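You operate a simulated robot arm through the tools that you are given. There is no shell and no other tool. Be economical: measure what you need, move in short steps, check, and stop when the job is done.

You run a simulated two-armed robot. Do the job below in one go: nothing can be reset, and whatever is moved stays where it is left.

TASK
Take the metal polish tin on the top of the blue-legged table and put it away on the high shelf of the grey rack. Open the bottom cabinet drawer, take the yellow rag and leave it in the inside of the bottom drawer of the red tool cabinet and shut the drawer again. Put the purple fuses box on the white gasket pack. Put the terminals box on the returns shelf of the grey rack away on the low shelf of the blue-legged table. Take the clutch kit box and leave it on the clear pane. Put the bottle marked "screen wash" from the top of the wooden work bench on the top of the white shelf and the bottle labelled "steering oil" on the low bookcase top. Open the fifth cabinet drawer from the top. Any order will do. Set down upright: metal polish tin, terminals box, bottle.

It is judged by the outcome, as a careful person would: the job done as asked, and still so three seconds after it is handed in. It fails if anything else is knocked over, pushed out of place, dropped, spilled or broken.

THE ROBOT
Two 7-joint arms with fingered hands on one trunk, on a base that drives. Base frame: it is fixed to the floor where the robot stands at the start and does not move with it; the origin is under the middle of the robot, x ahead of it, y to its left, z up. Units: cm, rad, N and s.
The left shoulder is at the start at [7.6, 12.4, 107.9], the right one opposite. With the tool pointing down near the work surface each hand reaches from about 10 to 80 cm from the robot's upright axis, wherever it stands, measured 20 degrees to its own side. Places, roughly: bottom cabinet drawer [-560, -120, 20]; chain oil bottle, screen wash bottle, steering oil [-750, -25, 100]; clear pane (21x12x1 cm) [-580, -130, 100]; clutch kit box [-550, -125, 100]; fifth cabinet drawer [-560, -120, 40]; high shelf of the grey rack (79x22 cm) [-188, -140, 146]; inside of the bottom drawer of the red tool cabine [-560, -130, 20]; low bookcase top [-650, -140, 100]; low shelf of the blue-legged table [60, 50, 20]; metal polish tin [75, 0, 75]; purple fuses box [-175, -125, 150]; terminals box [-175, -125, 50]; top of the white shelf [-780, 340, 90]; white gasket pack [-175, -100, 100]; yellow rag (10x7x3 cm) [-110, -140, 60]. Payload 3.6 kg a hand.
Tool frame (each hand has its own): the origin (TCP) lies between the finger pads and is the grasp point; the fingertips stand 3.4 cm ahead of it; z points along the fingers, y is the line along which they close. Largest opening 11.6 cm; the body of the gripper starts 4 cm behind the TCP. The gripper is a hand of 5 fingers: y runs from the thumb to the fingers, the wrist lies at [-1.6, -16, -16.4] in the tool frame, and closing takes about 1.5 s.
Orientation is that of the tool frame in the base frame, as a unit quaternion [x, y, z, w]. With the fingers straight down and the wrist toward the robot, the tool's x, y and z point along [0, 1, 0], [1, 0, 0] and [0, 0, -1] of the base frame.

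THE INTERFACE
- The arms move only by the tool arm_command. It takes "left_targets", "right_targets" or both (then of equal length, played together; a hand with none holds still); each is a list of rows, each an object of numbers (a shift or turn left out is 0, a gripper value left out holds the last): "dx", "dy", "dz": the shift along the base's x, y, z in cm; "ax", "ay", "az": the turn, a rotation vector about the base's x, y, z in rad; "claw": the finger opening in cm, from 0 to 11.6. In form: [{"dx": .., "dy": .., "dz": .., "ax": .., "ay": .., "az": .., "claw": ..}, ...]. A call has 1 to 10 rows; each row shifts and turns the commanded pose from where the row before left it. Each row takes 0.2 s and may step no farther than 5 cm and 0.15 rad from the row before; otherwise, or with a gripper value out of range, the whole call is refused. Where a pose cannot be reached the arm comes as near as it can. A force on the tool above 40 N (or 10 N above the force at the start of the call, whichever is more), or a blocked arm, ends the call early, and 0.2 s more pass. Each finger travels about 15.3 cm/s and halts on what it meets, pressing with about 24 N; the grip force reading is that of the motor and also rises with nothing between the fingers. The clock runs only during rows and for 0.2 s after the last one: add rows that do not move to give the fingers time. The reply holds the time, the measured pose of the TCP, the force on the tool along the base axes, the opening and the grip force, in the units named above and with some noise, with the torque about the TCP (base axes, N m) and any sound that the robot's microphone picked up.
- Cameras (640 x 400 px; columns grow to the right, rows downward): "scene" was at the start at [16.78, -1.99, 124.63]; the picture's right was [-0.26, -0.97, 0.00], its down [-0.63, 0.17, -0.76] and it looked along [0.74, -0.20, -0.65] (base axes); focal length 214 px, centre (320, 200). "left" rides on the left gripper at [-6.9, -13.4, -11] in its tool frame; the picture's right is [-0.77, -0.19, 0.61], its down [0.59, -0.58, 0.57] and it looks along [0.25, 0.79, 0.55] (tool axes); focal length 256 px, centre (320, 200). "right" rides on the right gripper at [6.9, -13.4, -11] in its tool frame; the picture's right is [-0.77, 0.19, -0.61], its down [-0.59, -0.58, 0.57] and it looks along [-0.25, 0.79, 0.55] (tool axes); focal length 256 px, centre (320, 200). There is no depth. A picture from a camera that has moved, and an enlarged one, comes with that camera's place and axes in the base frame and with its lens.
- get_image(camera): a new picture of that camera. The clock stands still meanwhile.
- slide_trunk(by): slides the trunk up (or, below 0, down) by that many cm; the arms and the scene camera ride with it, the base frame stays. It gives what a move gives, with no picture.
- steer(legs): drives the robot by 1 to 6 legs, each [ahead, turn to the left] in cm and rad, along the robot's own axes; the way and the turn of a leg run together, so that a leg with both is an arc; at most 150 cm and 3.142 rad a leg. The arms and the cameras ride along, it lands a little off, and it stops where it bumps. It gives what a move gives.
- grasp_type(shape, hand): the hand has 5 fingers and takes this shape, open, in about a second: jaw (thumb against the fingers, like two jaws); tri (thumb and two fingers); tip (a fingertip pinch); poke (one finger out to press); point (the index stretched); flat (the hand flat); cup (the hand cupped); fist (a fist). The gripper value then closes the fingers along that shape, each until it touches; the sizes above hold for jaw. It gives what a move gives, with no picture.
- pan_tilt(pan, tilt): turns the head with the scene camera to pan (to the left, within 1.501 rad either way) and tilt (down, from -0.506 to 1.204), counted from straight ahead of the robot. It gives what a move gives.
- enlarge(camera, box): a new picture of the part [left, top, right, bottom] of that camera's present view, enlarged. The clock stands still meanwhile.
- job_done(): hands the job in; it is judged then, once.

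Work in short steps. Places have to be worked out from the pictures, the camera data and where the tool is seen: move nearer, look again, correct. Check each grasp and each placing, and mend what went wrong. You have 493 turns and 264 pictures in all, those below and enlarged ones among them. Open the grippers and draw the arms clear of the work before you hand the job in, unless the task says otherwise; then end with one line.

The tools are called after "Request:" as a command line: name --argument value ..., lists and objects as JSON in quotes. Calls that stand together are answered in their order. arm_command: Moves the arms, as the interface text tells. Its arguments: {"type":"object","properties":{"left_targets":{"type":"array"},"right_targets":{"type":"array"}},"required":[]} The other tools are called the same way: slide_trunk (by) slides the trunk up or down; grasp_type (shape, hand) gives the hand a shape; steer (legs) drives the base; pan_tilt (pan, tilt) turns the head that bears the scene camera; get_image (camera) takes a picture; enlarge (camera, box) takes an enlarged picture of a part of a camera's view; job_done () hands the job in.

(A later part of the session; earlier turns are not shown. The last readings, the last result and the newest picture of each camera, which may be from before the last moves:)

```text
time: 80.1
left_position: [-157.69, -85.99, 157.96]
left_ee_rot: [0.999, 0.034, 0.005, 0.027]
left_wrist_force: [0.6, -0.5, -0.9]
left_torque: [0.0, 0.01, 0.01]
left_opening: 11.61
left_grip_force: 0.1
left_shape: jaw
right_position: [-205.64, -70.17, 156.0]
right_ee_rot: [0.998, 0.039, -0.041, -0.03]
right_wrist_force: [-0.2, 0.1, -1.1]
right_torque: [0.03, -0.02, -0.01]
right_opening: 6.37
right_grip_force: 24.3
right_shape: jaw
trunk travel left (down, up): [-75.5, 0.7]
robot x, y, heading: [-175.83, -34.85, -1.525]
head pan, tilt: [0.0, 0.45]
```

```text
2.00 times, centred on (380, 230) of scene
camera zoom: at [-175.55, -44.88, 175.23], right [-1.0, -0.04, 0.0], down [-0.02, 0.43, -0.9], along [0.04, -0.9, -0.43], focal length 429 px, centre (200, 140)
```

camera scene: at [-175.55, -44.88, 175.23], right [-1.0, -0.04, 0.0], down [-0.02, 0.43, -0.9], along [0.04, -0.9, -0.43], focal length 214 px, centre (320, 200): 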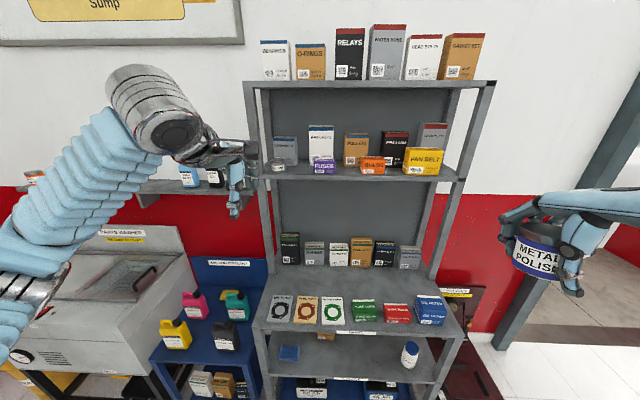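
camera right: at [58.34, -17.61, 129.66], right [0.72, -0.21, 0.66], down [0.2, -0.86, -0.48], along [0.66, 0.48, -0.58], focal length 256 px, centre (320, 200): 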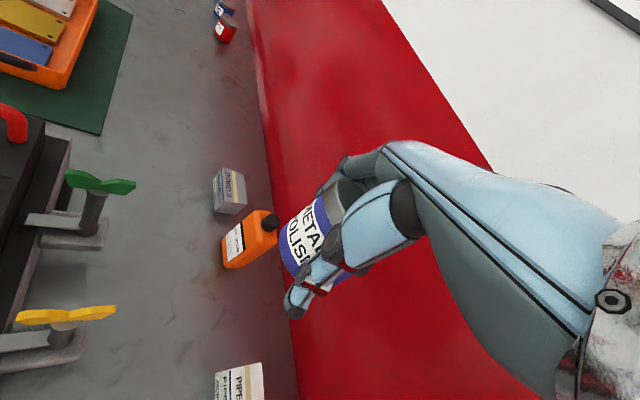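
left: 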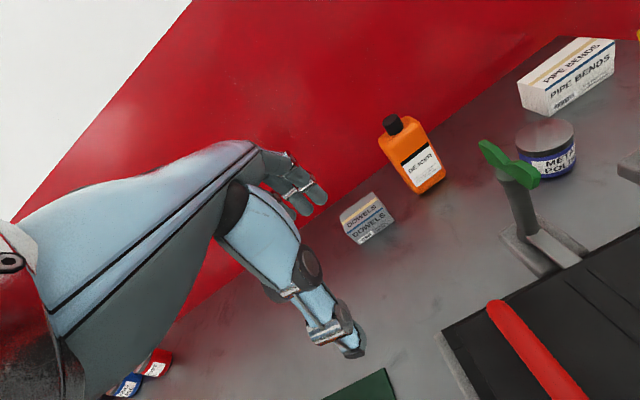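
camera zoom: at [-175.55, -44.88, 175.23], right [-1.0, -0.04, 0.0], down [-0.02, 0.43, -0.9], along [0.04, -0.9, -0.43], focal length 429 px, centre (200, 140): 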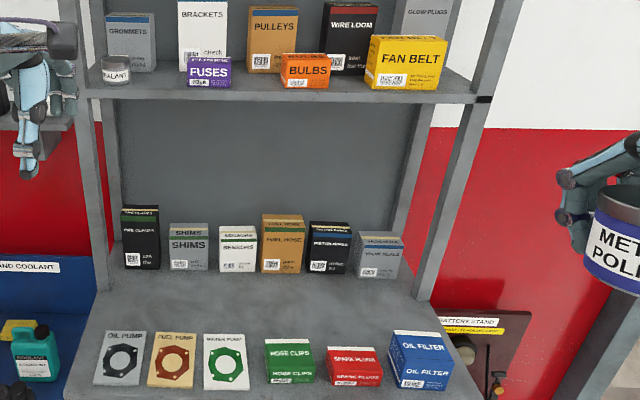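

High shelf: front edge y≈-128, z≈145.6; fuses ≈[-173,-134,149]. Upper shelf is ≈z 179. I'll drive 25 cm closer.

Request:
steer --legs '[[25, -0.04]]'

Request:
pan_tilt --pan 0 --tilt 0.55

Request:
get_image --camera "scene"

Request:
get_image --camera "left"

```text
time: 81.9
left_position: [-159.12, -111.04, 158.19]
left_ee_rot: [1.0, 0.013, 0.004, 0.028]
left_wrist_force: [-0.2, 0.5, -0.4]
left_torque: [-0.02, 0.02, 0.01]
left_opening: 11.6
left_grip_force: 0.0
left_shape: jaw
right_position: [-206.48, -93.05, 156.12]
right_ee_rot: [0.999, 0.017, -0.041, -0.028]
right_wrist_force: [0.5, 1.3, -0.7]
right_torque: [-0.05, -0.02, -0.01]
right_opening: 6.36
right_grip_force: 23.5
right_shape: jaw
trunk travel left (down, up): [-75.5, 0.7]
robot x, y, heading: [-175.61, -59.41, -1.57]
head pan, tilt: [0.0, 0.45]
```

```text
time: 82.6
left_position: [-159.19, -111.72, 157.96]
left_ee_rot: [1.0, 0.012, 0.004, 0.028]
left_wrist_force: [0.5, -0.3, 1.0]
left_torque: [0.03, -0.01, -0.01]
left_opening: 11.6
left_grip_force: 0.0
left_shape: jaw
right_position: [-206.64, -93.77, 155.98]
right_ee_rot: [0.999, 0.018, -0.041, -0.031]
right_wrist_force: [0.4, 0.0, -1.7]
right_torque: [0.01, -0.01, 0.0]
right_opening: 6.37
right_grip_force: 23.9
right_shape: jaw
trunk travel left (down, up): [-75.5, 0.7]
robot x, y, heading: [-175.28, -59.88, -1.567]
head pan, tilt: [0.0, 0.55]
```

```text
233 pictures are left
camera scene: at [-175.44, -69.62, 174.32], right [-1.0, 0.0, 0.0], down [0.0, 0.52, -0.85], along [0.0, -0.85, -0.52], focal length 214 px, centre (320, 200)
```

scene: 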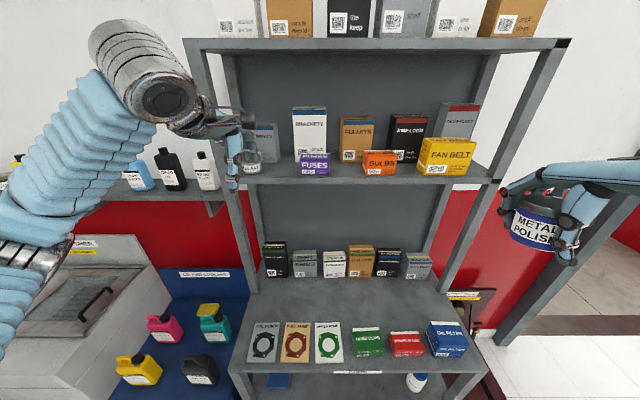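

```text
232 pictures are left
camera left: at [-166.53, -97.95, 168.22], right [-0.77, 0.13, -0.63], down [0.58, 0.56, -0.59], along [0.27, -0.82, -0.51], focal length 256 px, centre (320, 200)
```

left: 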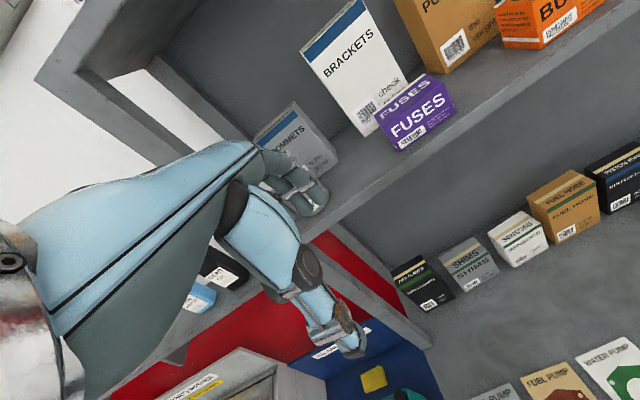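

Fuses front face centre ≈(-174, -129.6, 149). Enlarge to gauge its depth.

Request:
enlarge --camera "left" --box '[280, 40, 480, 165]'

Request:
enlarge --camera "scene" --box '[220, 90, 420, 215]'

```text
3.20 times, centred on (380, 102) of left
camera zoom: at [-166.53, -97.95, 168.22], right [-0.77, 0.13, -0.63], down [0.58, 0.56, -0.59], along [0.27, -0.82, -0.51], focal length 819 px, centre (128, 512)
```

zoom: 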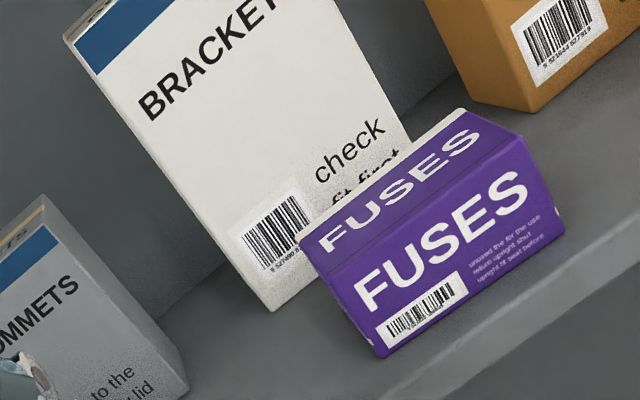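

```text
3.20 times, centred on (320, 152) of scene
camera zoom: at [-175.44, -69.62, 174.32], right [-1.0, 0.0, 0.0], down [0.0, 0.52, -0.85], along [0.0, -0.85, -0.52], focal length 686 px, centre (320, 352)
```

zoom: 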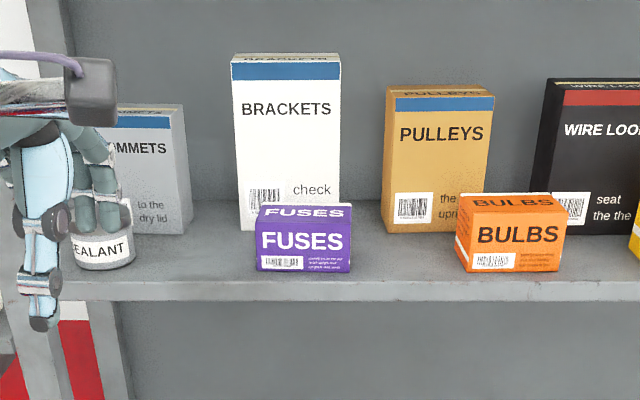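

Fuses spans x -169.5…-178.5, y -132…-137, z 145.6…151. Move the left hand to in front and then above it, narrowing the opening.

Request:
arm_command --left_targets '[{"dx": -3, "claw": 9.5}, {"dx": -3}, {"dx": -3}, {"dx": -3}, {"dx": -2.8, "dy": -2}, {"dy": -4}, {"dy": -4}, {"dy": -4}, {"dy": -4}, {"dy": -4.4}]'

Request:
get_image --camera "left"

Request:
get_image --camera "scene"

```text
time: 84.8
left_position: [-174.26, -134.27, 157.97]
left_ee_rot: [1.0, 0.013, 0.005, 0.027]
left_wrist_force: [1.1, 0.2, -0.8]
left_torque: [-0.03, 0.02, 0.03]
left_opening: 9.51
left_grip_force: 0.0
left_shape: jaw
right_position: [-206.81, -93.8, 155.98]
right_ee_rot: [0.999, 0.018, -0.04, -0.031]
right_wrist_force: [-0.6, 0.0, -1.7]
right_torque: [0.04, -0.02, 0.01]
right_opening: 6.38
right_grip_force: 23.9
right_shape: jaw
trunk travel left (down, up): [-75.5, 0.7]
robot x, y, heading: [-175.68, -60.22, -1.575]
head pan, tilt: [0.0, 0.55]
```

```text
229 pictures are left
camera left: at [-181.6, -120.44, 168.18], right [-0.77, 0.13, -0.63], down [0.58, 0.56, -0.59], along [0.27, -0.82, -0.51], focal length 256 px, centre (320, 200)
```

left: 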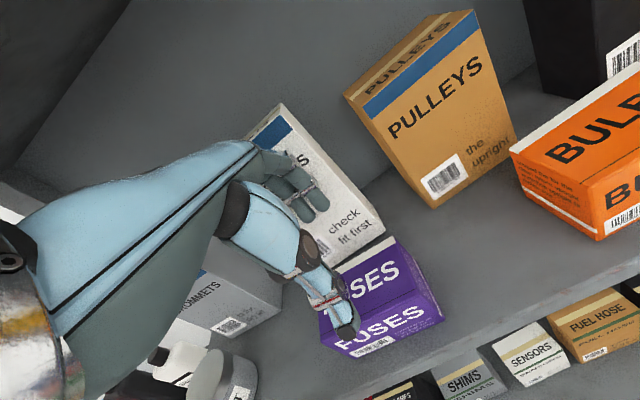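

```text
228 pictures are left
camera scene: at [-175.63, -69.68, 174.32], right [-1.0, 0.0, 0.0], down [0.0, 0.52, -0.85], along [0.0, -0.85, -0.52], focal length 214 px, centre (320, 200)
```

scene: 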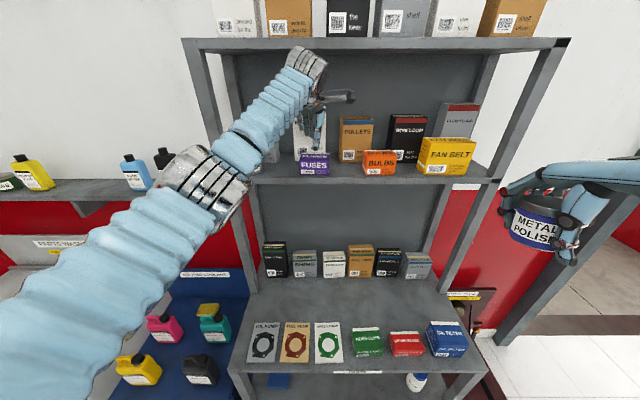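

Hand is above the fuses box with fingers behind and thumb in front. Lower gently.

Request:
arm_command --left_targets '[{"dz": -3, "dx": -0.4}, {"dz": -3}]'

Request:
get_image --camera "left"

Request:
enlarge --camera "scene" --box '[240, 80, 400, 180]'

```text
time: 85.4
left_position: [-174.61, -134.15, 151.78]
left_ee_rot: [1.0, 0.012, 0.004, 0.027]
left_wrist_force: [-0.6, 2.1, 0.0]
left_torque: [0.04, -0.02, 0.04]
left_opening: 9.51
left_grip_force: 0.1
left_shape: jaw
right_position: [-206.64, -93.78, 155.92]
right_ee_rot: [0.999, 0.017, -0.04, -0.03]
right_wrist_force: [-0.1, -0.4, -1.6]
right_torque: [0.02, -0.04, -0.01]
right_opening: 6.36
right_grip_force: 23.9
right_shape: jaw
trunk travel left (down, up): [-75.5, 0.7]
robot x, y, heading: [-175.15, -59.83, -1.571]
head pan, tilt: [0.0, 0.55]
```

```text
227 pictures are left
camera left: at [-181.88, -120.39, 162.13], right [-0.77, 0.13, -0.63], down [0.58, 0.56, -0.59], along [0.27, -0.82, -0.51], focal length 256 px, centre (320, 200)
```

left: 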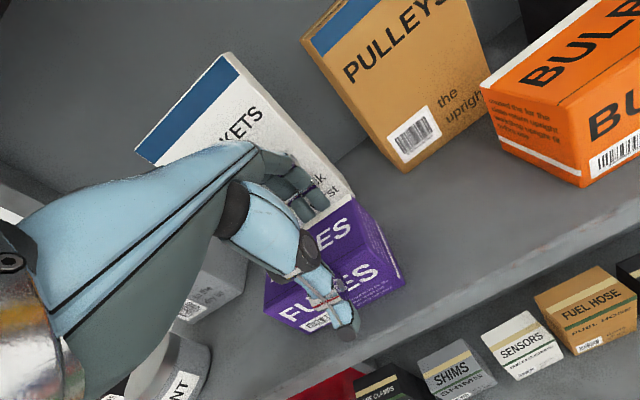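

```text
4.00 times, centred on (320, 130) of scene
camera zoom: at [-175.51, -69.62, 174.31], right [-1.0, 0.0, 0.0], down [0.0, 0.52, -0.85], along [0.0, -0.85, -0.52], focal length 858 px, centre (320, 480)
```

zoom: 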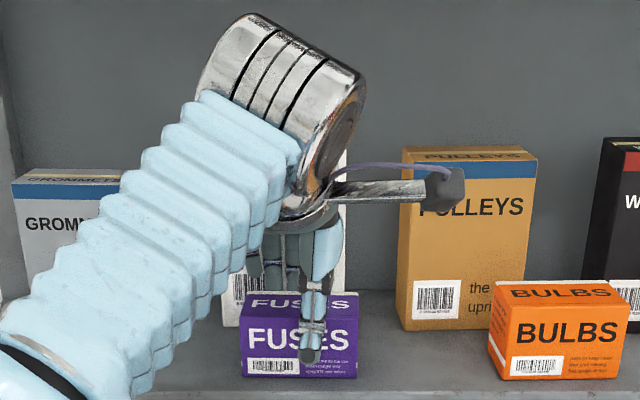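

Thumb is in front of the box, fingers behind. Lower 2 cm and close.

Request:
arm_command --left_targets '[{"dz": -1}, {"dz": -0.8}, {"claw": 4}, {"claw": 3}, {}, {}, {}, {}]'

Request:
get_image --camera "left"

```text
time: 87.2
left_position: [-174.41, -134.13, 150.14]
left_ee_rot: [1.0, 0.013, 0.004, 0.027]
left_wrist_force: [-0.3, -0.6, 0.6]
left_torque: [-0.05, -0.02, -0.02]
left_opening: 6.37
left_grip_force: 24.3
left_shape: jaw
right_position: [-206.62, -93.83, 155.88]
right_ee_rot: [0.999, 0.018, -0.04, -0.031]
right_wrist_force: [0.3, -1.1, -1.6]
right_torque: [0.02, -0.01, 0.0]
right_opening: 6.34
right_grip_force: 23.5
right_shape: jaw
trunk travel left (down, up): [-75.5, 0.7]
robot x, y, heading: [-175.46, -60.1, -1.579]
head pan, tilt: [0.0, 0.55]
```

```text
225 pictures are left
camera left: at [-181.78, -120.37, 160.39], right [-0.77, 0.13, -0.63], down [0.58, 0.56, -0.59], along [0.27, -0.82, -0.51], focal length 256 px, centre (320, 200)
```

left: 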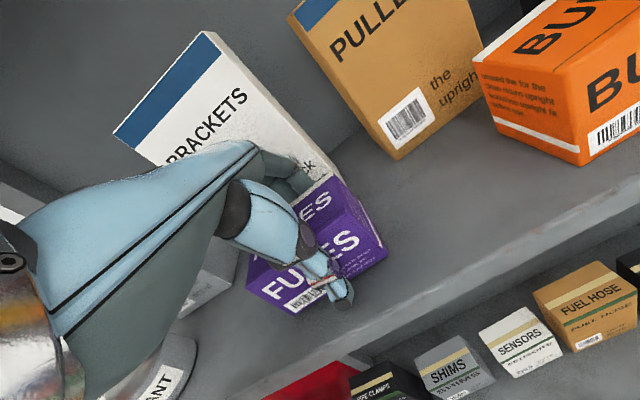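

Gripped at 6.4 cm. Lift 4 cm and draw it out toward me.

Request:
arm_command --left_targets '[{"dz": 1}, {"dz": 2}, {"dz": 3}, {"dy": 4}, {"dy": 4}, {"dy": 4}, {"dy": 4}, {"dy": 4}, {"dy": 3}]'

Request:
get_image --camera "left"

Request:
get_image --camera "scene"

```text
time: 89.2
left_position: [-174.37, -110.87, 156.06]
left_ee_rot: [1.0, 0.013, 0.004, 0.026]
left_wrist_force: [0.8, 0.1, -1.1]
left_torque: [-0.04, -0.02, 0.01]
left_opening: 6.37
left_grip_force: 23.8
left_shape: jaw
right_position: [-206.68, -93.7, 155.97]
right_ee_rot: [0.999, 0.018, -0.04, -0.03]
right_wrist_force: [-0.4, 0.1, -2.0]
right_torque: [0.03, 0.01, 0.0]
right_opening: 6.37
right_grip_force: 24.0
right_shape: jaw
trunk travel left (down, up): [-75.5, 0.7]
robot x, y, heading: [-175.43, -59.73, -1.571]
head pan, tilt: [0.0, 0.55]
```

```text
224 pictures are left
camera left: at [-181.85, -97.19, 166.36], right [-0.77, 0.13, -0.63], down [0.58, 0.56, -0.59], along [0.27, -0.82, -0.51], focal length 256 px, centre (320, 200)
```

left: 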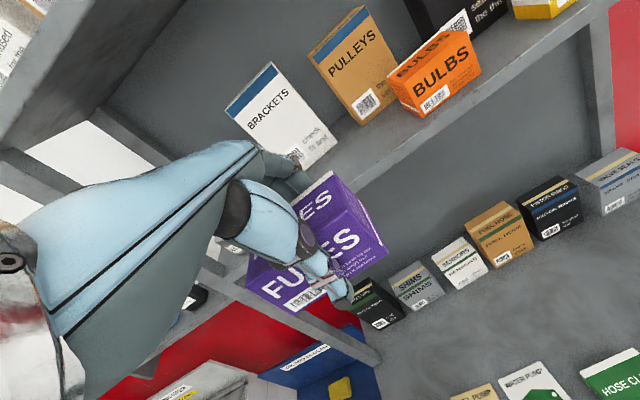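

```text
223 pictures are left
camera scene: at [-175.54, -69.52, 174.33], right [-1.0, 0.0, 0.0], down [0.0, 0.52, -0.85], along [0.0, -0.85, -0.52], focal length 214 px, centre (320, 200)
```

scene: 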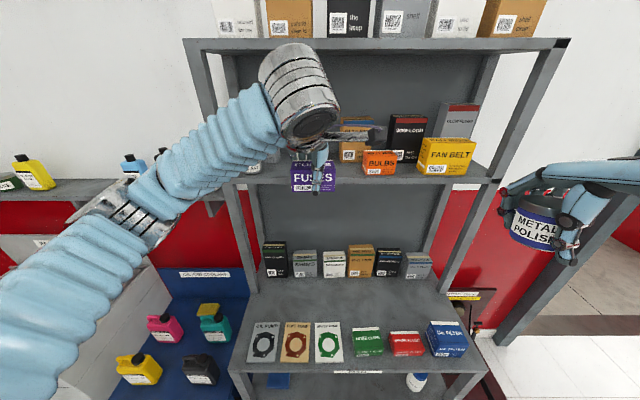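

Box held. Target white pack is ≈(-178, -105.7, ~98). Lower the left hand to z≈116 over it.

Request:
arm_command --left_targets '[{"dz": -4.5, "dx": -0.5, "dy": 1}, {"dz": -4.5, "dx": -0.5, "dy": 1}, {"dz": -4.5, "dx": -0.5, "dy": 1}, {"dz": -4.5, "dx": -0.5, "dy": 1}, {"dz": -4.5, "dx": -0.5, "dy": 1}, {"dz": -4.5, "dx": -0.5}, {"dz": -4.5, "dx": -0.5}, {"dz": -4.5, "dx": -0.3}, {"dz": -4}]'

Request:
get_image --camera "left"

Request:
get_image --camera "scene"

```text
time: 91.2
left_position: [-178.27, -106.17, 116.14]
left_ee_rot: [1.0, 0.012, 0.004, 0.027]
left_wrist_force: [-0.4, 0.1, -0.5]
left_torque: [0.01, -0.02, 0.0]
left_opening: 6.3
left_grip_force: 23.9
left_shape: jaw
right_position: [-206.62, -93.81, 155.98]
right_ee_rot: [0.999, 0.017, -0.042, -0.03]
right_wrist_force: [-1.2, -0.2, -1.9]
right_torque: [0.01, -0.02, -0.01]
right_opening: 6.32
right_grip_force: 24.3
right_shape: jaw
trunk travel left (down, up): [-75.5, 0.7]
robot x, y, heading: [-175.21, -59.83, -1.576]
head pan, tilt: [0.0, 0.55]
```

```text
222 pictures are left
camera left: at [-185.56, -92.35, 126.35], right [-0.77, 0.13, -0.63], down [0.58, 0.56, -0.59], along [0.27, -0.82, -0.51], focal length 256 px, centre (320, 200)
```

left: 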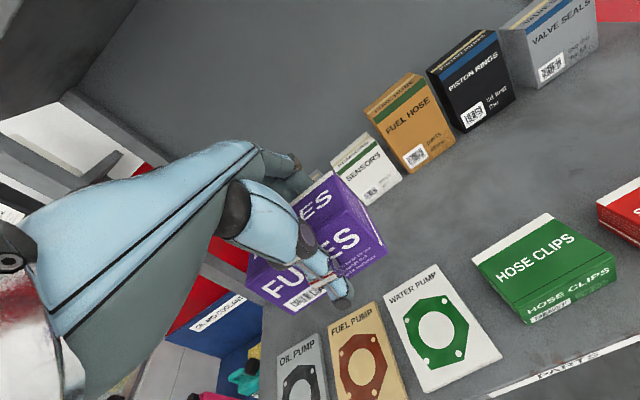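

```text
221 pictures are left
camera scene: at [-175.48, -69.59, 174.32], right [-1.0, 0.0, 0.0], down [0.0, 0.52, -0.85], along [0.0, -0.85, -0.52], focal length 214 px, centre (320, 200)
```

scene: 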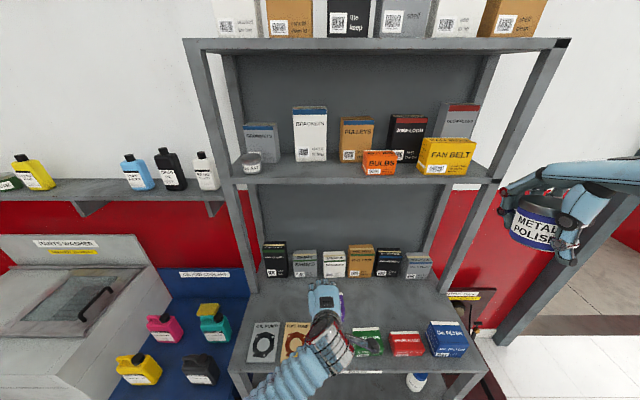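

Better fix: parts shelf top ≈ z 88, pack centre ≈(-179, -109). Lower to z≈100 and check.

Request:
arm_command --left_targets '[{"dz": -4, "dx": -0.7, "dy": -1.5}, {"dz": -4, "dy": -1.3}, {"dz": -4}, {"dz": -4}]'

Request:
get_image --camera "left"

Request:
enlarge --camera "scene" --box '[240, 270, 440, 395]'

```text
time: 92.4
left_position: [-174.63, -109.35, 99.03]
left_ee_rot: [0.999, 0.019, 0.037, 0.03]
left_wrist_force: [0.4, 0.3, -0.4]
left_torque: [0.0, -0.01, 0.04]
left_opening: 6.3
left_grip_force: 23.9
left_shape: jaw
right_position: [-206.76, -93.84, 155.94]
right_ee_rot: [0.999, 0.018, -0.04, -0.031]
right_wrist_force: [-0.4, 0.4, -0.7]
right_torque: [0.02, 0.0, -0.01]
right_opening: 6.35
right_grip_force: 24.1
right_shape: jaw
trunk travel left (down, up): [-75.5, 0.7]
robot x, y, heading: [-175.54, -60.21, -1.566]
head pan, tilt: [0.0, 0.55]
stopped in row 4 (left hand): the arm was blocked; the commanded pose is now the measured one
```

```text
220 pictures are left
camera left: at [-182.85, -95.65, 108.61], right [-0.73, 0.12, -0.68], down [0.61, 0.56, -0.56], along [0.31, -0.82, -0.48], focal length 256 px, centre (320, 200)
```

left: 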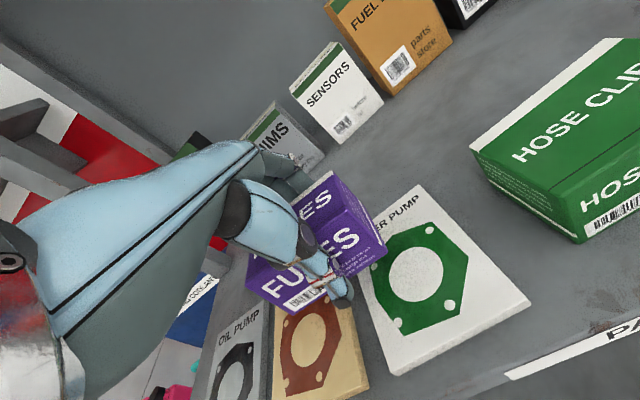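

```text
3.20 times, centred on (340, 332) of scene
camera zoom: at [-175.54, -69.6, 174.32], right [-1.0, 0.0, 0.0], down [0.0, 0.52, -0.85], along [0.0, -0.85, -0.52], focal length 686 px, centre (256, -224)
```

zoom: 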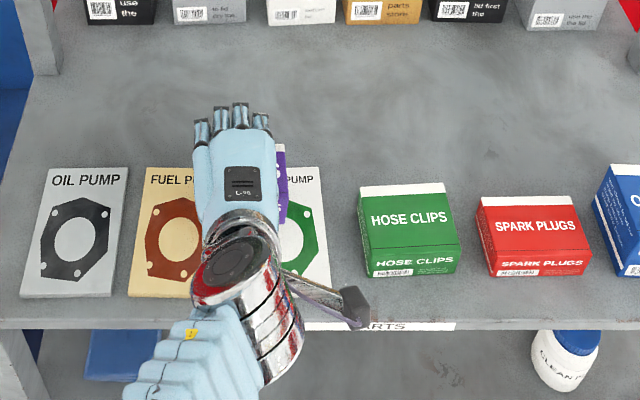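

The arm is at a limit with the trunk this high. I raise the hand, slide the trunk down 35, and then place.

Request:
arm_command --left_targets '[{"dz": 4.5}, {"dz": 4.5, "dx": -1}, {"dz": 4.5, "dx": -1}, {"dz": 4.5, "dx": -1}, {"dz": 4.5, "dx": -1}, {"dz": 4.5}, {"dz": 4.5}, {"dz": 4.5, "az": -0.03}, {"dz": 4.5, "az": -0.03}]'

Request:
slide_trunk --by -36

Request:
get_image --camera "left"

Request:
get_image --camera "scene"

```text
time: 93.3
left_position: [-168.9, -112.54, 113.93]
left_ee_rot: [0.99, 0.019, 0.127, 0.063]
left_wrist_force: [0.8, 0.9, -1.4]
left_torque: [0.0, 0.0, 0.02]
left_opening: 6.3
left_grip_force: 24.2
left_shape: jaw
right_position: [-206.38, -93.71, 156.0]
right_ee_rot: [0.999, 0.018, -0.04, -0.03]
right_wrist_force: [-0.5, -0.1, -1.9]
right_torque: [0.02, 0.0, 0.03]
right_opening: 6.35
right_grip_force: 23.9
right_shape: jaw
trunk travel left (down, up): [-75.5, 0.7]
robot x, y, heading: [-175.55, -59.81, -1.569]
head pan, tilt: [0.0, 0.55]
stopped in row 4 (left hand): the arm was blocked; the commanded pose is now the measured one
```

```text
time: 95.3
left_position: [-165.03, -113.37, 94.82]
left_ee_rot: [0.981, 0.02, 0.171, 0.087]
left_wrist_force: [-0.6, 8.0, 17.7]
left_torque: [0.89, 0.11, -0.02]
left_opening: 6.18
left_grip_force: 24.4
left_shape: jaw
right_position: [-206.56, -93.65, 135.94]
right_ee_rot: [0.998, 0.019, -0.041, -0.031]
right_wrist_force: [-0.7, -0.9, -0.9]
right_torque: [-0.02, -0.01, -0.02]
right_opening: 6.34
right_grip_force: 24.5
right_shape: jaw
trunk travel left (down, up): [-55.5, 20.7]
robot x, y, heading: [-175.45, -59.94, -1.571]
head pan, tilt: [0.0, 0.55]
stopped: the force on the tool passed its limit at 62 N (the readings are from after the stop); the commanded pose is now the measured one
```

```text
218 pictures are left
camera left: at [-175.37, -99.05, 100.37], right [-0.52, 0.03, -0.85], down [0.74, 0.52, -0.43], along [0.43, -0.86, -0.29], focal length 256 px, centre (320, 200)
```

left: 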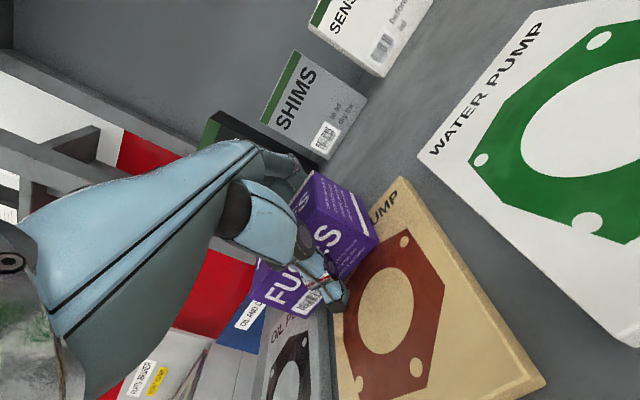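

```text
217 pictures are left
camera scene: at [-175.51, -70.02, 154.28], right [-1.0, 0.0, 0.0], down [0.0, 0.52, -0.85], along [0.0, -0.85, -0.52], focal length 214 px, centre (320, 200)
```

scene: 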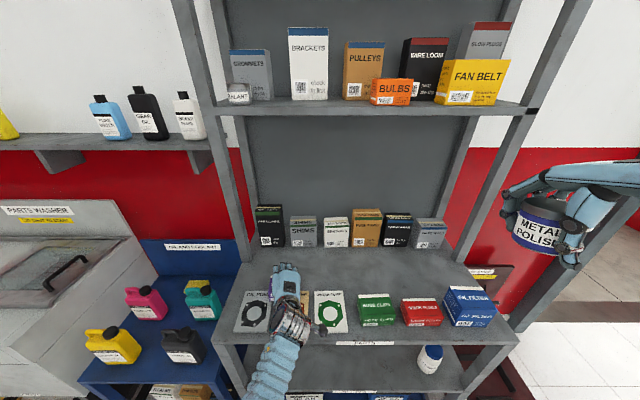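

Arm motion was cut short and the trunk slide pressed the box onto the packs; I lift the trunk right away and check.

Request:
slide_trunk --by 15

Request:
enlarge --camera "scene" --box '[210, 240, 410, 365]'

```text
time: 97.1
left_position: [-158.51, -113.85, 108.9]
left_ee_rot: [0.967, 0.021, 0.239, 0.084]
left_wrist_force: [-0.3, 0.5, -0.3]
left_torque: [0.0, 0.02, 0.01]
left_opening: 6.27
left_grip_force: 24.1
left_shape: jaw
right_position: [-206.59, -93.87, 150.83]
right_ee_rot: [0.999, 0.019, -0.041, -0.031]
right_wrist_force: [0.1, -0.4, -1.5]
right_torque: [-0.01, -0.02, 0.0]
right_opening: 6.32
right_grip_force: 24.2
right_shape: jaw
trunk travel left (down, up): [-70.6, 5.7]
robot x, y, heading: [-175.35, -59.76, -1.57]
head pan, tilt: [0.0, 0.55]
stopped: the arm was blocked; the commanded pose is now the measured one
```

```text
3.20 times, centred on (310, 302) of scene
camera zoom: at [-175.43, -69.74, 169.38], right [-1.0, 0.0, 0.0], down [0.0, 0.52, -0.85], along [0.0, -0.85, -0.52], focal length 686 px, centre (352, -128)
```

zoom: 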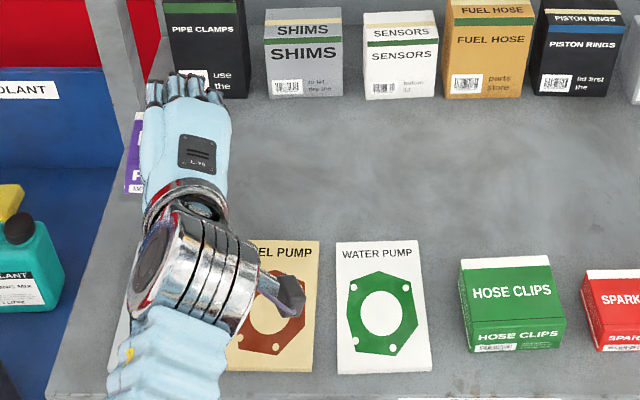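

The left arm keeps getting blocked; I look at the left arm/elbow for what it's touching.

Request:
pan_tilt --pan 0.9 --tilt 0.8

Request:
get_image --camera "scene"

```text
time: 98.3
left_position: [-158.71, -113.83, 108.84]
left_ee_rot: [0.967, 0.02, 0.238, 0.084]
left_wrist_force: [-0.9, -0.2, -1.3]
left_torque: [0.01, 0.0, 0.02]
left_opening: 6.24
left_grip_force: 24.2
left_shape: jaw
right_position: [-206.48, -93.97, 150.92]
right_ee_rot: [0.998, 0.019, -0.04, -0.032]
right_wrist_force: [-0.6, -0.1, -2.2]
right_torque: [0.01, 0.01, 0.01]
right_opening: 6.35
right_grip_force: 24.4
right_shape: jaw
trunk travel left (down, up): [-70.6, 5.7]
robot x, y, heading: [-175.33, -60.08, -1.568]
head pan, tilt: [0.901, 0.799]
```

```text
215 pictures are left
camera scene: at [-169.12, -65.75, 167.25], right [-0.62, -0.78, 0.0], down [-0.56, 0.44, -0.7], along [0.55, -0.43, -0.72], focal length 214 px, centre (320, 200)
```

scene: 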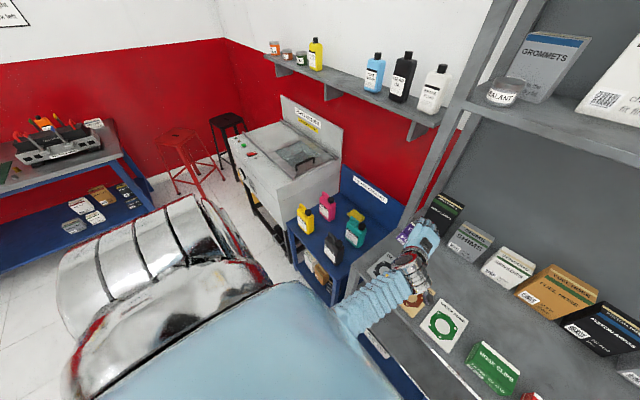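

The left forearm seems to rest against the shelf's front edge. I pull the hand up gently and see if it frees.

Request:
arm_command --left_targets '[{"dz": 3}, {"dz": 3}, {"dz": 4, "az": -0.05}, {"dz": 4, "az": -0.1}, {"dz": 4, "az": -0.1}]'

Request:
get_image --camera "scene"

```text
time: 99.5
left_position: [-158.73, -113.81, 126.8]
left_ee_rot: [0.963, -0.102, 0.223, 0.113]
left_wrist_force: [-0.1, -0.2, -1.4]
left_torque: [0.01, 0.06, -0.02]
left_opening: 6.29
left_grip_force: 24.4
left_shape: jaw
right_position: [-206.38, -93.94, 151.01]
right_ee_rot: [0.998, 0.019, -0.041, -0.033]
right_wrist_force: [0.1, 0.0, -1.6]
right_torque: [0.02, 0.04, -0.01]
right_opening: 6.37
right_grip_force: 24.0
right_shape: jaw
trunk travel left (down, up): [-70.6, 5.7]
robot x, y, heading: [-175.49, -59.61, -1.571]
head pan, tilt: [0.901, 0.799]
```

```text
214 pictures are left
camera scene: at [-168.95, -65.76, 167.24], right [-0.62, -0.79, 0.0], down [-0.56, 0.44, -0.7], along [0.55, -0.43, -0.72], focal length 214 px, centre (320, 200)
```

scene: 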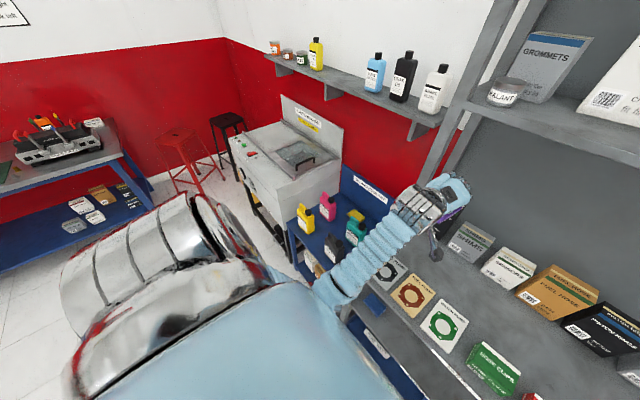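

Freed. Now raise further and straighten the hand (correction ≈ (0.23, 0.45, 0.21) rad).

Request:
arm_command --left_targets '[{"dz": 4, "dy": 1, "ax": 0.046, "ay": 0.09, "az": 0.041}, {"dz": 4, "dy": 1, "ax": 0.046, "ay": 0.09, "az": 0.041}, {"dz": 4, "dy": 1, "ax": 0.046, "ay": 0.09, "az": 0.041}, {"dz": 4, "dy": 1, "ax": 0.046, "ay": 0.09, "az": 0.041}, {"dz": 4, "ax": 0.046, "ay": 0.09, "az": 0.041}, {"dz": 2}]'

Request:
get_image --camera "left"

```text
time: 100.9
left_position: [-157.12, -111.14, 148.8]
left_ee_rot: [1.0, 0.008, 0.007, 0.0]
left_wrist_force: [0.4, 0.4, -1.4]
left_torque: [-0.01, 0.07, -0.04]
left_opening: 6.24
left_grip_force: 24.0
left_shape: jaw
left hand out of reach, approached as far as the arm can: row 5, 6
right_position: [-206.23, -93.86, 150.92]
right_ee_rot: [0.998, 0.019, -0.041, -0.031]
right_wrist_force: [1.1, 0.6, -1.8]
right_torque: [0.0, 0.0, 0.03]
right_opening: 6.4
right_grip_force: 24.2
right_shape: jaw
trunk travel left (down, up): [-70.6, 5.7]
robot x, y, heading: [-175.27, -59.92, -1.57]
head pan, tilt: [0.901, 0.799]
```

```text
213 pictures are left
camera left: at [-164.39, -97.85, 159.64], right [-0.76, 0.17, -0.62], down [0.59, 0.59, -0.56], along [0.27, -0.79, -0.55], focal length 256 px, centre (320, 200)
```

left: 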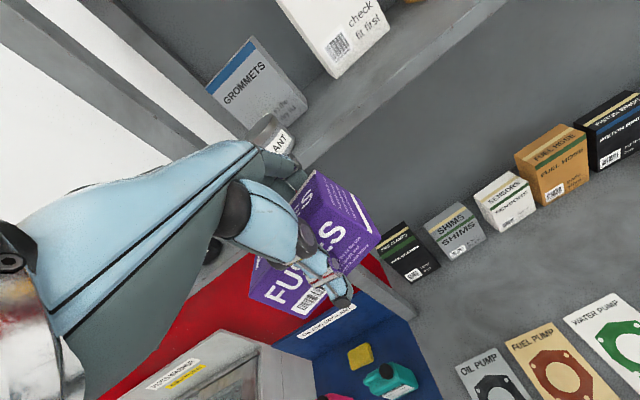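

Request:
get_image --camera "scene"

```text
212 pictures are left
camera scene: at [-168.83, -65.7, 167.24], right [-0.62, -0.79, 0.0], down [-0.56, 0.44, -0.7], along [0.55, -0.43, -0.72], focal length 214 px, centre (320, 200)
```

scene: 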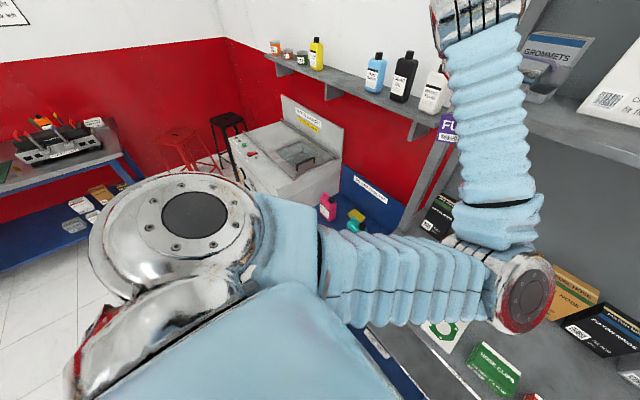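

The left elbow has flipped inward, so lowering the trunk would hit the packs. I back off 30 cm and restore the elbow in free space.

Request:
steer --legs '[[-30, 0]]'

Request:
arm_command --left_targets '[{"dz": -4, "dx": -2}, {"dz": -4, "dx": -2}, {"dz": -4, "dx": -2}, {"dz": -4, "dx": -2}, {"dz": -4, "dx": -2}, {"dz": -4, "dx": -2}, {"dz": -4, "dx": -2}, {"dz": -4, "dx": -2}]'

Request:
get_image --camera "scene"

```text
time: 102.9
left_position: [-157.48, -81.7, 148.76]
left_ee_rot: [1.0, 0.008, 0.005, 0.002]
left_wrist_force: [-0.1, 0.8, -0.7]
left_torque: [0.02, 0.02, 0.0]
left_opening: 6.21
left_grip_force: 23.8
left_shape: jaw
right_position: [-206.57, -64.54, 150.82]
right_ee_rot: [0.998, 0.02, -0.041, -0.031]
right_wrist_force: [0.1, 0.3, -1.6]
right_torque: [0.01, -0.03, 0.03]
right_opening: 6.34
right_grip_force: 23.7
right_shape: jaw
trunk travel left (down, up): [-70.6, 5.7]
robot x, y, heading: [-175.85, -30.01, -1.565]
head pan, tilt: [0.901, 0.799]
```

```text
time: 104.1
left_position: [-160.82, -83.27, 131.16]
left_ee_rot: [0.996, 0.041, 0.076, 0.029]
left_wrist_force: [0.9, 0.6, -0.2]
left_torque: [0.0, -0.01, -0.04]
left_opening: 6.2
left_grip_force: 24.0
left_shape: jaw
right_position: [-206.53, -64.34, 150.87]
right_ee_rot: [0.998, 0.02, -0.041, -0.032]
right_wrist_force: [-0.1, 0.2, -2.0]
right_torque: [-0.02, 0.0, 0.02]
right_opening: 6.33
right_grip_force: 23.9
right_shape: jaw
trunk travel left (down, up): [-70.6, 5.7]
robot x, y, heading: [-175.47, -30.18, -1.564]
head pan, tilt: [0.901, 0.799]
stopped in row 6 (left hand): the arm was blocked; the commanded pose is now the measured one
```

```text
211 pictures are left
camera scene: at [-169.17, -36.08, 167.25], right [-0.62, -0.79, 0.0], down [-0.56, 0.44, -0.7], along [0.55, -0.43, -0.72], focal length 214 px, centre (320, 200)
```

scene: 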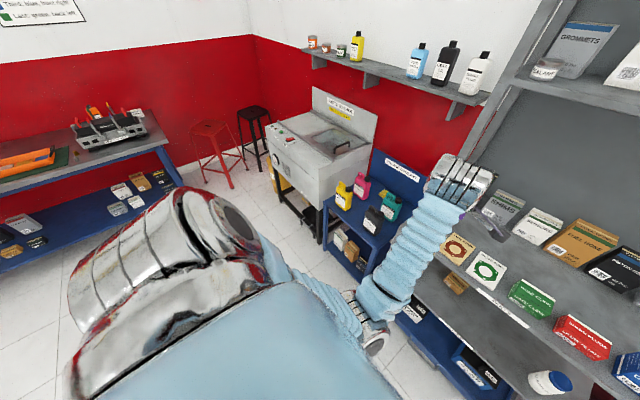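

The upper arm is hugging the trunk. I extend the hand forward-left and yaw it inward so that the elbow swings out.

Request:
arm_command --left_targets '[{"dz": 2, "dy": -3}, {"dz": 2, "dy": -3, "az": -0.1}, {"dy": -3, "az": -0.14}, {"dy": -3, "az": -0.14}, {"dy": -2, "az": -0.14}, {"az": -0.14}, {"az": -0.14}, {"az": -0.14}]'

Request:
get_image --camera "scene"

```text
time: 105.9
left_position: [-160.84, -97.26, 135.03]
left_ee_rot: [0.906, -0.415, 0.055, 0.059]
left_wrist_force: [0.7, -0.2, -1.5]
left_torque: [0.01, 0.0, 0.0]
left_opening: 6.19
left_grip_force: 23.6
left_shape: jaw
right_position: [-206.4, -64.49, 150.82]
right_ee_rot: [0.998, 0.019, -0.04, -0.032]
right_wrist_force: [0.5, 0.1, -1.5]
right_torque: [0.02, 0.02, 0.02]
right_opening: 6.36
right_grip_force: 23.8
right_shape: jaw
trunk travel left (down, up): [-70.6, 5.7]
robot x, y, heading: [-175.42, -30.13, -1.567]
head pan, tilt: [0.901, 0.799]
```

```text
210 pictures are left
camera scene: at [-169.12, -36.19, 167.24], right [-0.62, -0.79, 0.0], down [-0.56, 0.44, -0.7], along [0.55, -0.43, -0.72], focal length 214 px, centre (320, 200)
```

scene: 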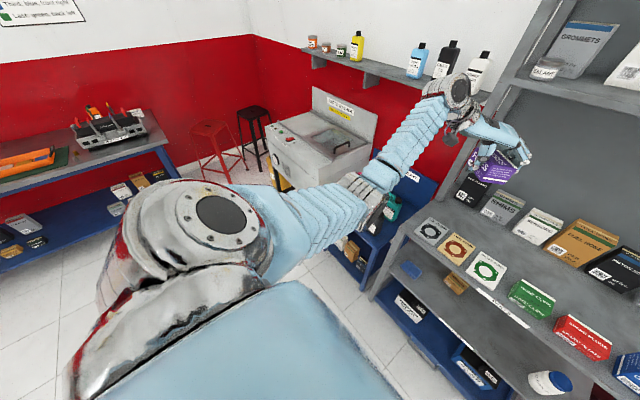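

The elbow is swinging out. I move the hand inward a bit to push the elbow further out.

Request:
arm_command --left_targets '[{"dx": -2, "dy": 2, "dz": 1, "az": -0.1}, {"dx": -2, "dy": 2, "dz": 1, "az": -0.1}, {"dx": -2, "dy": 2, "dz": 1}, {"dx": -1, "dy": 2, "dz": 1}, {"dy": 2, "dz": 1}, {"dy": 2, "dz": 1}]'

Request:
get_image --camera "scene"

```text
time: 107.3
left_position: [-167.93, -85.16, 141.14]
left_ee_rot: [0.86, -0.504, 0.049, 0.064]
left_wrist_force: [-0.7, 0.6, 0.3]
left_torque: [0.01, -0.03, -0.01]
left_opening: 6.17
left_grip_force: 24.2
left_shape: jaw
right_position: [-206.52, -64.2, 151.0]
right_ee_rot: [0.999, 0.02, -0.04, -0.03]
right_wrist_force: [0.0, 0.8, -1.4]
right_torque: [-0.02, 0.01, -0.02]
right_opening: 6.33
right_grip_force: 23.7
right_shape: jaw
trunk travel left (down, up): [-70.6, 5.7]
robot x, y, heading: [-175.24, -30.04, -1.561]
head pan, tilt: [0.901, 0.799]
```

```text
209 pictures are left
camera scene: at [-169.16, -36.06, 167.25], right [-0.62, -0.79, 0.0], down [-0.56, 0.44, -0.7], along [0.55, -0.43, -0.72], focal length 214 px, centre (320, 200)
```

scene: 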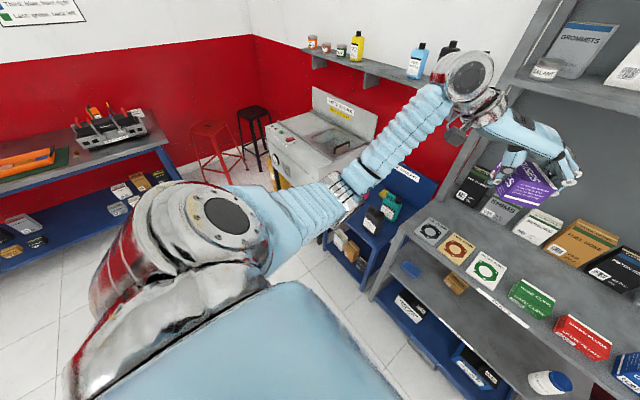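

Elbow is out again. Slide the trunk down 33 here in free space.

Request:
slide_trunk --by -33

Request:
arm_command --left_targets '[{"dz": 2, "az": 0.14}, {"dz": 1, "az": 0.14}, {"dz": 1, "az": 0.14}, {"dz": 0, "az": 0.14}, {"az": 0.14}, {"az": 0.14}, {"az": 0.14}, {"az": 0.09}]'

Request:
get_image --camera "scene"

```text
time: 110.6
left_position: [-167.82, -85.18, 107.97]
left_ee_rot: [0.86, -0.503, 0.047, 0.065]
left_wrist_force: [0.1, 0.6, -2.0]
left_torque: [-0.05, 0.01, -0.01]
left_opening: 6.2
left_grip_force: 23.7
left_shape: jaw
right_position: [-206.66, -64.23, 118.05]
right_ee_rot: [0.998, 0.021, -0.04, -0.034]
right_wrist_force: [-1.0, 0.1, -0.7]
right_torque: [-0.02, -0.03, -0.01]
right_opening: 6.36
right_grip_force: 24.0
right_shape: jaw
trunk travel left (down, up): [-37.6, 38.7]
robot x, y, heading: [-175.67, -30.39, -1.568]
head pan, tilt: [0.901, 0.799]
```

```text
time: 112.4
left_position: [-167.8, -85.21, 112.14]
left_ee_rot: [0.997, 0.006, 0.075, 0.03]
left_wrist_force: [-0.2, 0.0, -1.3]
left_torque: [0.0, 0.03, 0.0]
left_opening: 6.18
left_grip_force: 24.4
left_shape: jaw
right_position: [-206.61, -64.5, 118.1]
right_ee_rot: [0.998, 0.021, -0.04, -0.033]
right_wrist_force: [-0.3, 1.0, -2.3]
right_torque: [-0.03, 0.02, 0.01]
right_opening: 6.36
right_grip_force: 23.8
right_shape: jaw
trunk travel left (down, up): [-37.6, 38.7]
robot x, y, heading: [-175.72, -30.23, -1.567]
head pan, tilt: [0.901, 0.799]
```

```text
208 pictures are left
camera scene: at [-169.14, -39.95, 134.09], right [-0.62, -0.79, 0.0], down [-0.56, 0.44, -0.7], along [0.55, -0.43, -0.72], focal length 214 px, centre (320, 200)
```

scene: 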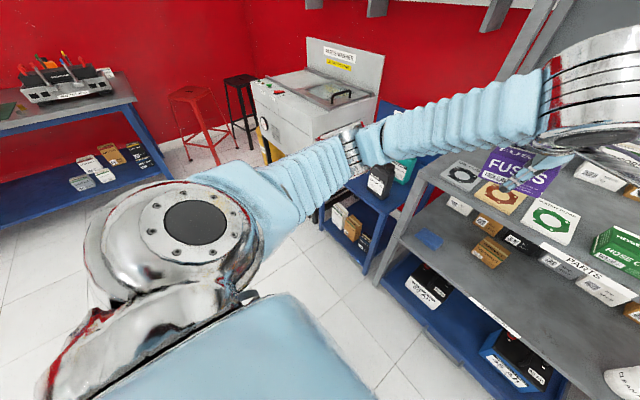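

Correct the small tilt, then drive 22 cm ahead.

Request:
arm_command --left_targets '[{"ax": 0.03, "ay": 0.075, "dx": -2}, {"ax": 0.03, "ay": 0.075, "dx": -2}, {"dx": -3}, {"dx": -2}]'

Request:
steer --legs '[[22, 0]]'

Request:
pan_tilt --pan 0 --tilt 0.75

Request:
get_image --camera "scene"

Request:
get_image --camera "left"

```text
time: 113.4
left_position: [-176.97, -85.22, 112.07]
left_ee_rot: [1.0, 0.004, -0.001, 0.0]
left_wrist_force: [-0.1, 0.2, -0.2]
left_torque: [0.02, 0.01, 0.03]
left_opening: 6.18
left_grip_force: 23.7
left_shape: jaw
right_position: [-206.64, -64.52, 118.02]
right_ee_rot: [0.998, 0.021, -0.04, -0.034]
right_wrist_force: [0.4, 0.9, -1.9]
right_torque: [0.0, -0.02, -0.03]
right_opening: 6.34
right_grip_force: 24.2
right_shape: jaw
trunk travel left (down, up): [-37.6, 38.7]
robot x, y, heading: [-175.64, -30.1, -1.569]
head pan, tilt: [0.901, 0.799]
```

```text
time: 115.0
left_position: [-176.99, -106.47, 112.34]
left_ee_rot: [1.0, 0.004, -0.001, 0.002]
left_wrist_force: [-0.6, 0.5, -0.1]
left_torque: [-0.01, -0.02, 0.0]
left_opening: 6.2
left_grip_force: 23.9
left_shape: jaw
right_position: [-206.57, -85.67, 118.23]
right_ee_rot: [0.999, 0.02, -0.04, -0.031]
right_wrist_force: [0.2, 0.0, -2.2]
right_torque: [0.02, -0.01, 0.01]
right_opening: 6.38
right_grip_force: 24.2
right_shape: jaw
trunk travel left (down, up): [-37.6, 38.7]
robot x, y, heading: [-175.84, -52.27, -1.574]
head pan, tilt: [0.901, 0.799]
```

```text
time: 116.2
left_position: [-177.03, -106.75, 112.24]
left_ee_rot: [1.0, 0.004, -0.001, 0.001]
left_wrist_force: [-0.1, -0.1, -1.1]
left_torque: [0.01, 0.02, 0.0]
left_opening: 6.19
left_grip_force: 23.8
left_shape: jaw
right_position: [-206.61, -85.94, 118.02]
right_ee_rot: [0.999, 0.02, -0.039, -0.032]
right_wrist_force: [-0.6, 0.6, -1.8]
right_torque: [0.02, -0.04, 0.02]
right_opening: 6.36
right_grip_force: 24.1
right_shape: jaw
trunk travel left (down, up): [-37.6, 38.7]
robot x, y, heading: [-175.37, -51.94, -1.567]
head pan, tilt: [0.0, 0.75]
```

```text
207 pictures are left
camera scene: at [-175.4, -64.89, 134.49], right [-1.0, 0.0, 0.0], down [0.0, 0.68, -0.73], along [0.0, -0.73, -0.68], focal length 214 px, centre (320, 200)
```

scene: 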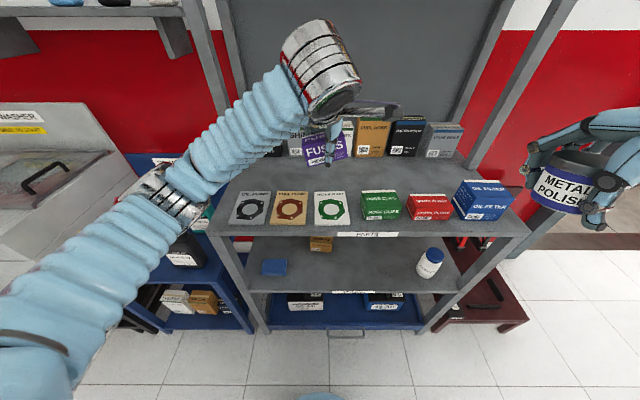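

```text
206 pictures are left
camera left: at [-183.97, -93.41, 123.18], right [-0.77, 0.18, -0.61], down [0.58, 0.58, -0.57], along [0.25, -0.79, -0.55], focal length 256 px, centre (320, 200)
```

left: 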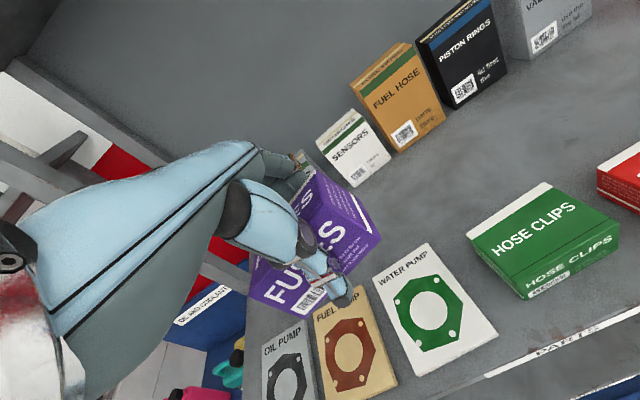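

Packs are undisturbed; pack centre ≈(-178.8, -109.3). Check how the box sits in the grip.

Request:
enlarge --camera "scene" --box '[240, 90, 400, 190]'

```text
4.00 times, centred on (320, 140) of scene
camera zoom: at [-175.4, -64.89, 134.49], right [-1.0, 0.0, 0.0], down [0.0, 0.68, -0.73], along [0.0, -0.73, -0.68], focal length 858 px, centre (320, 440)
```

zoom: 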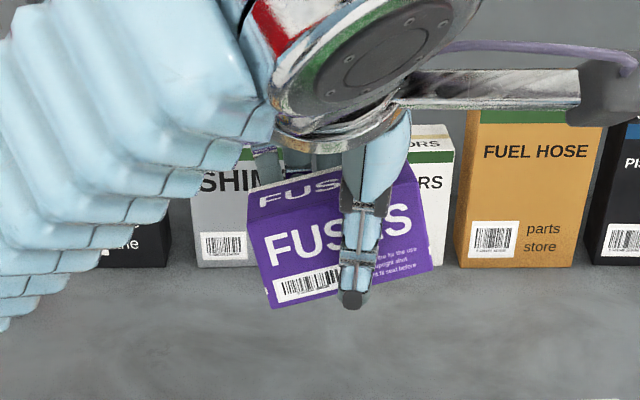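

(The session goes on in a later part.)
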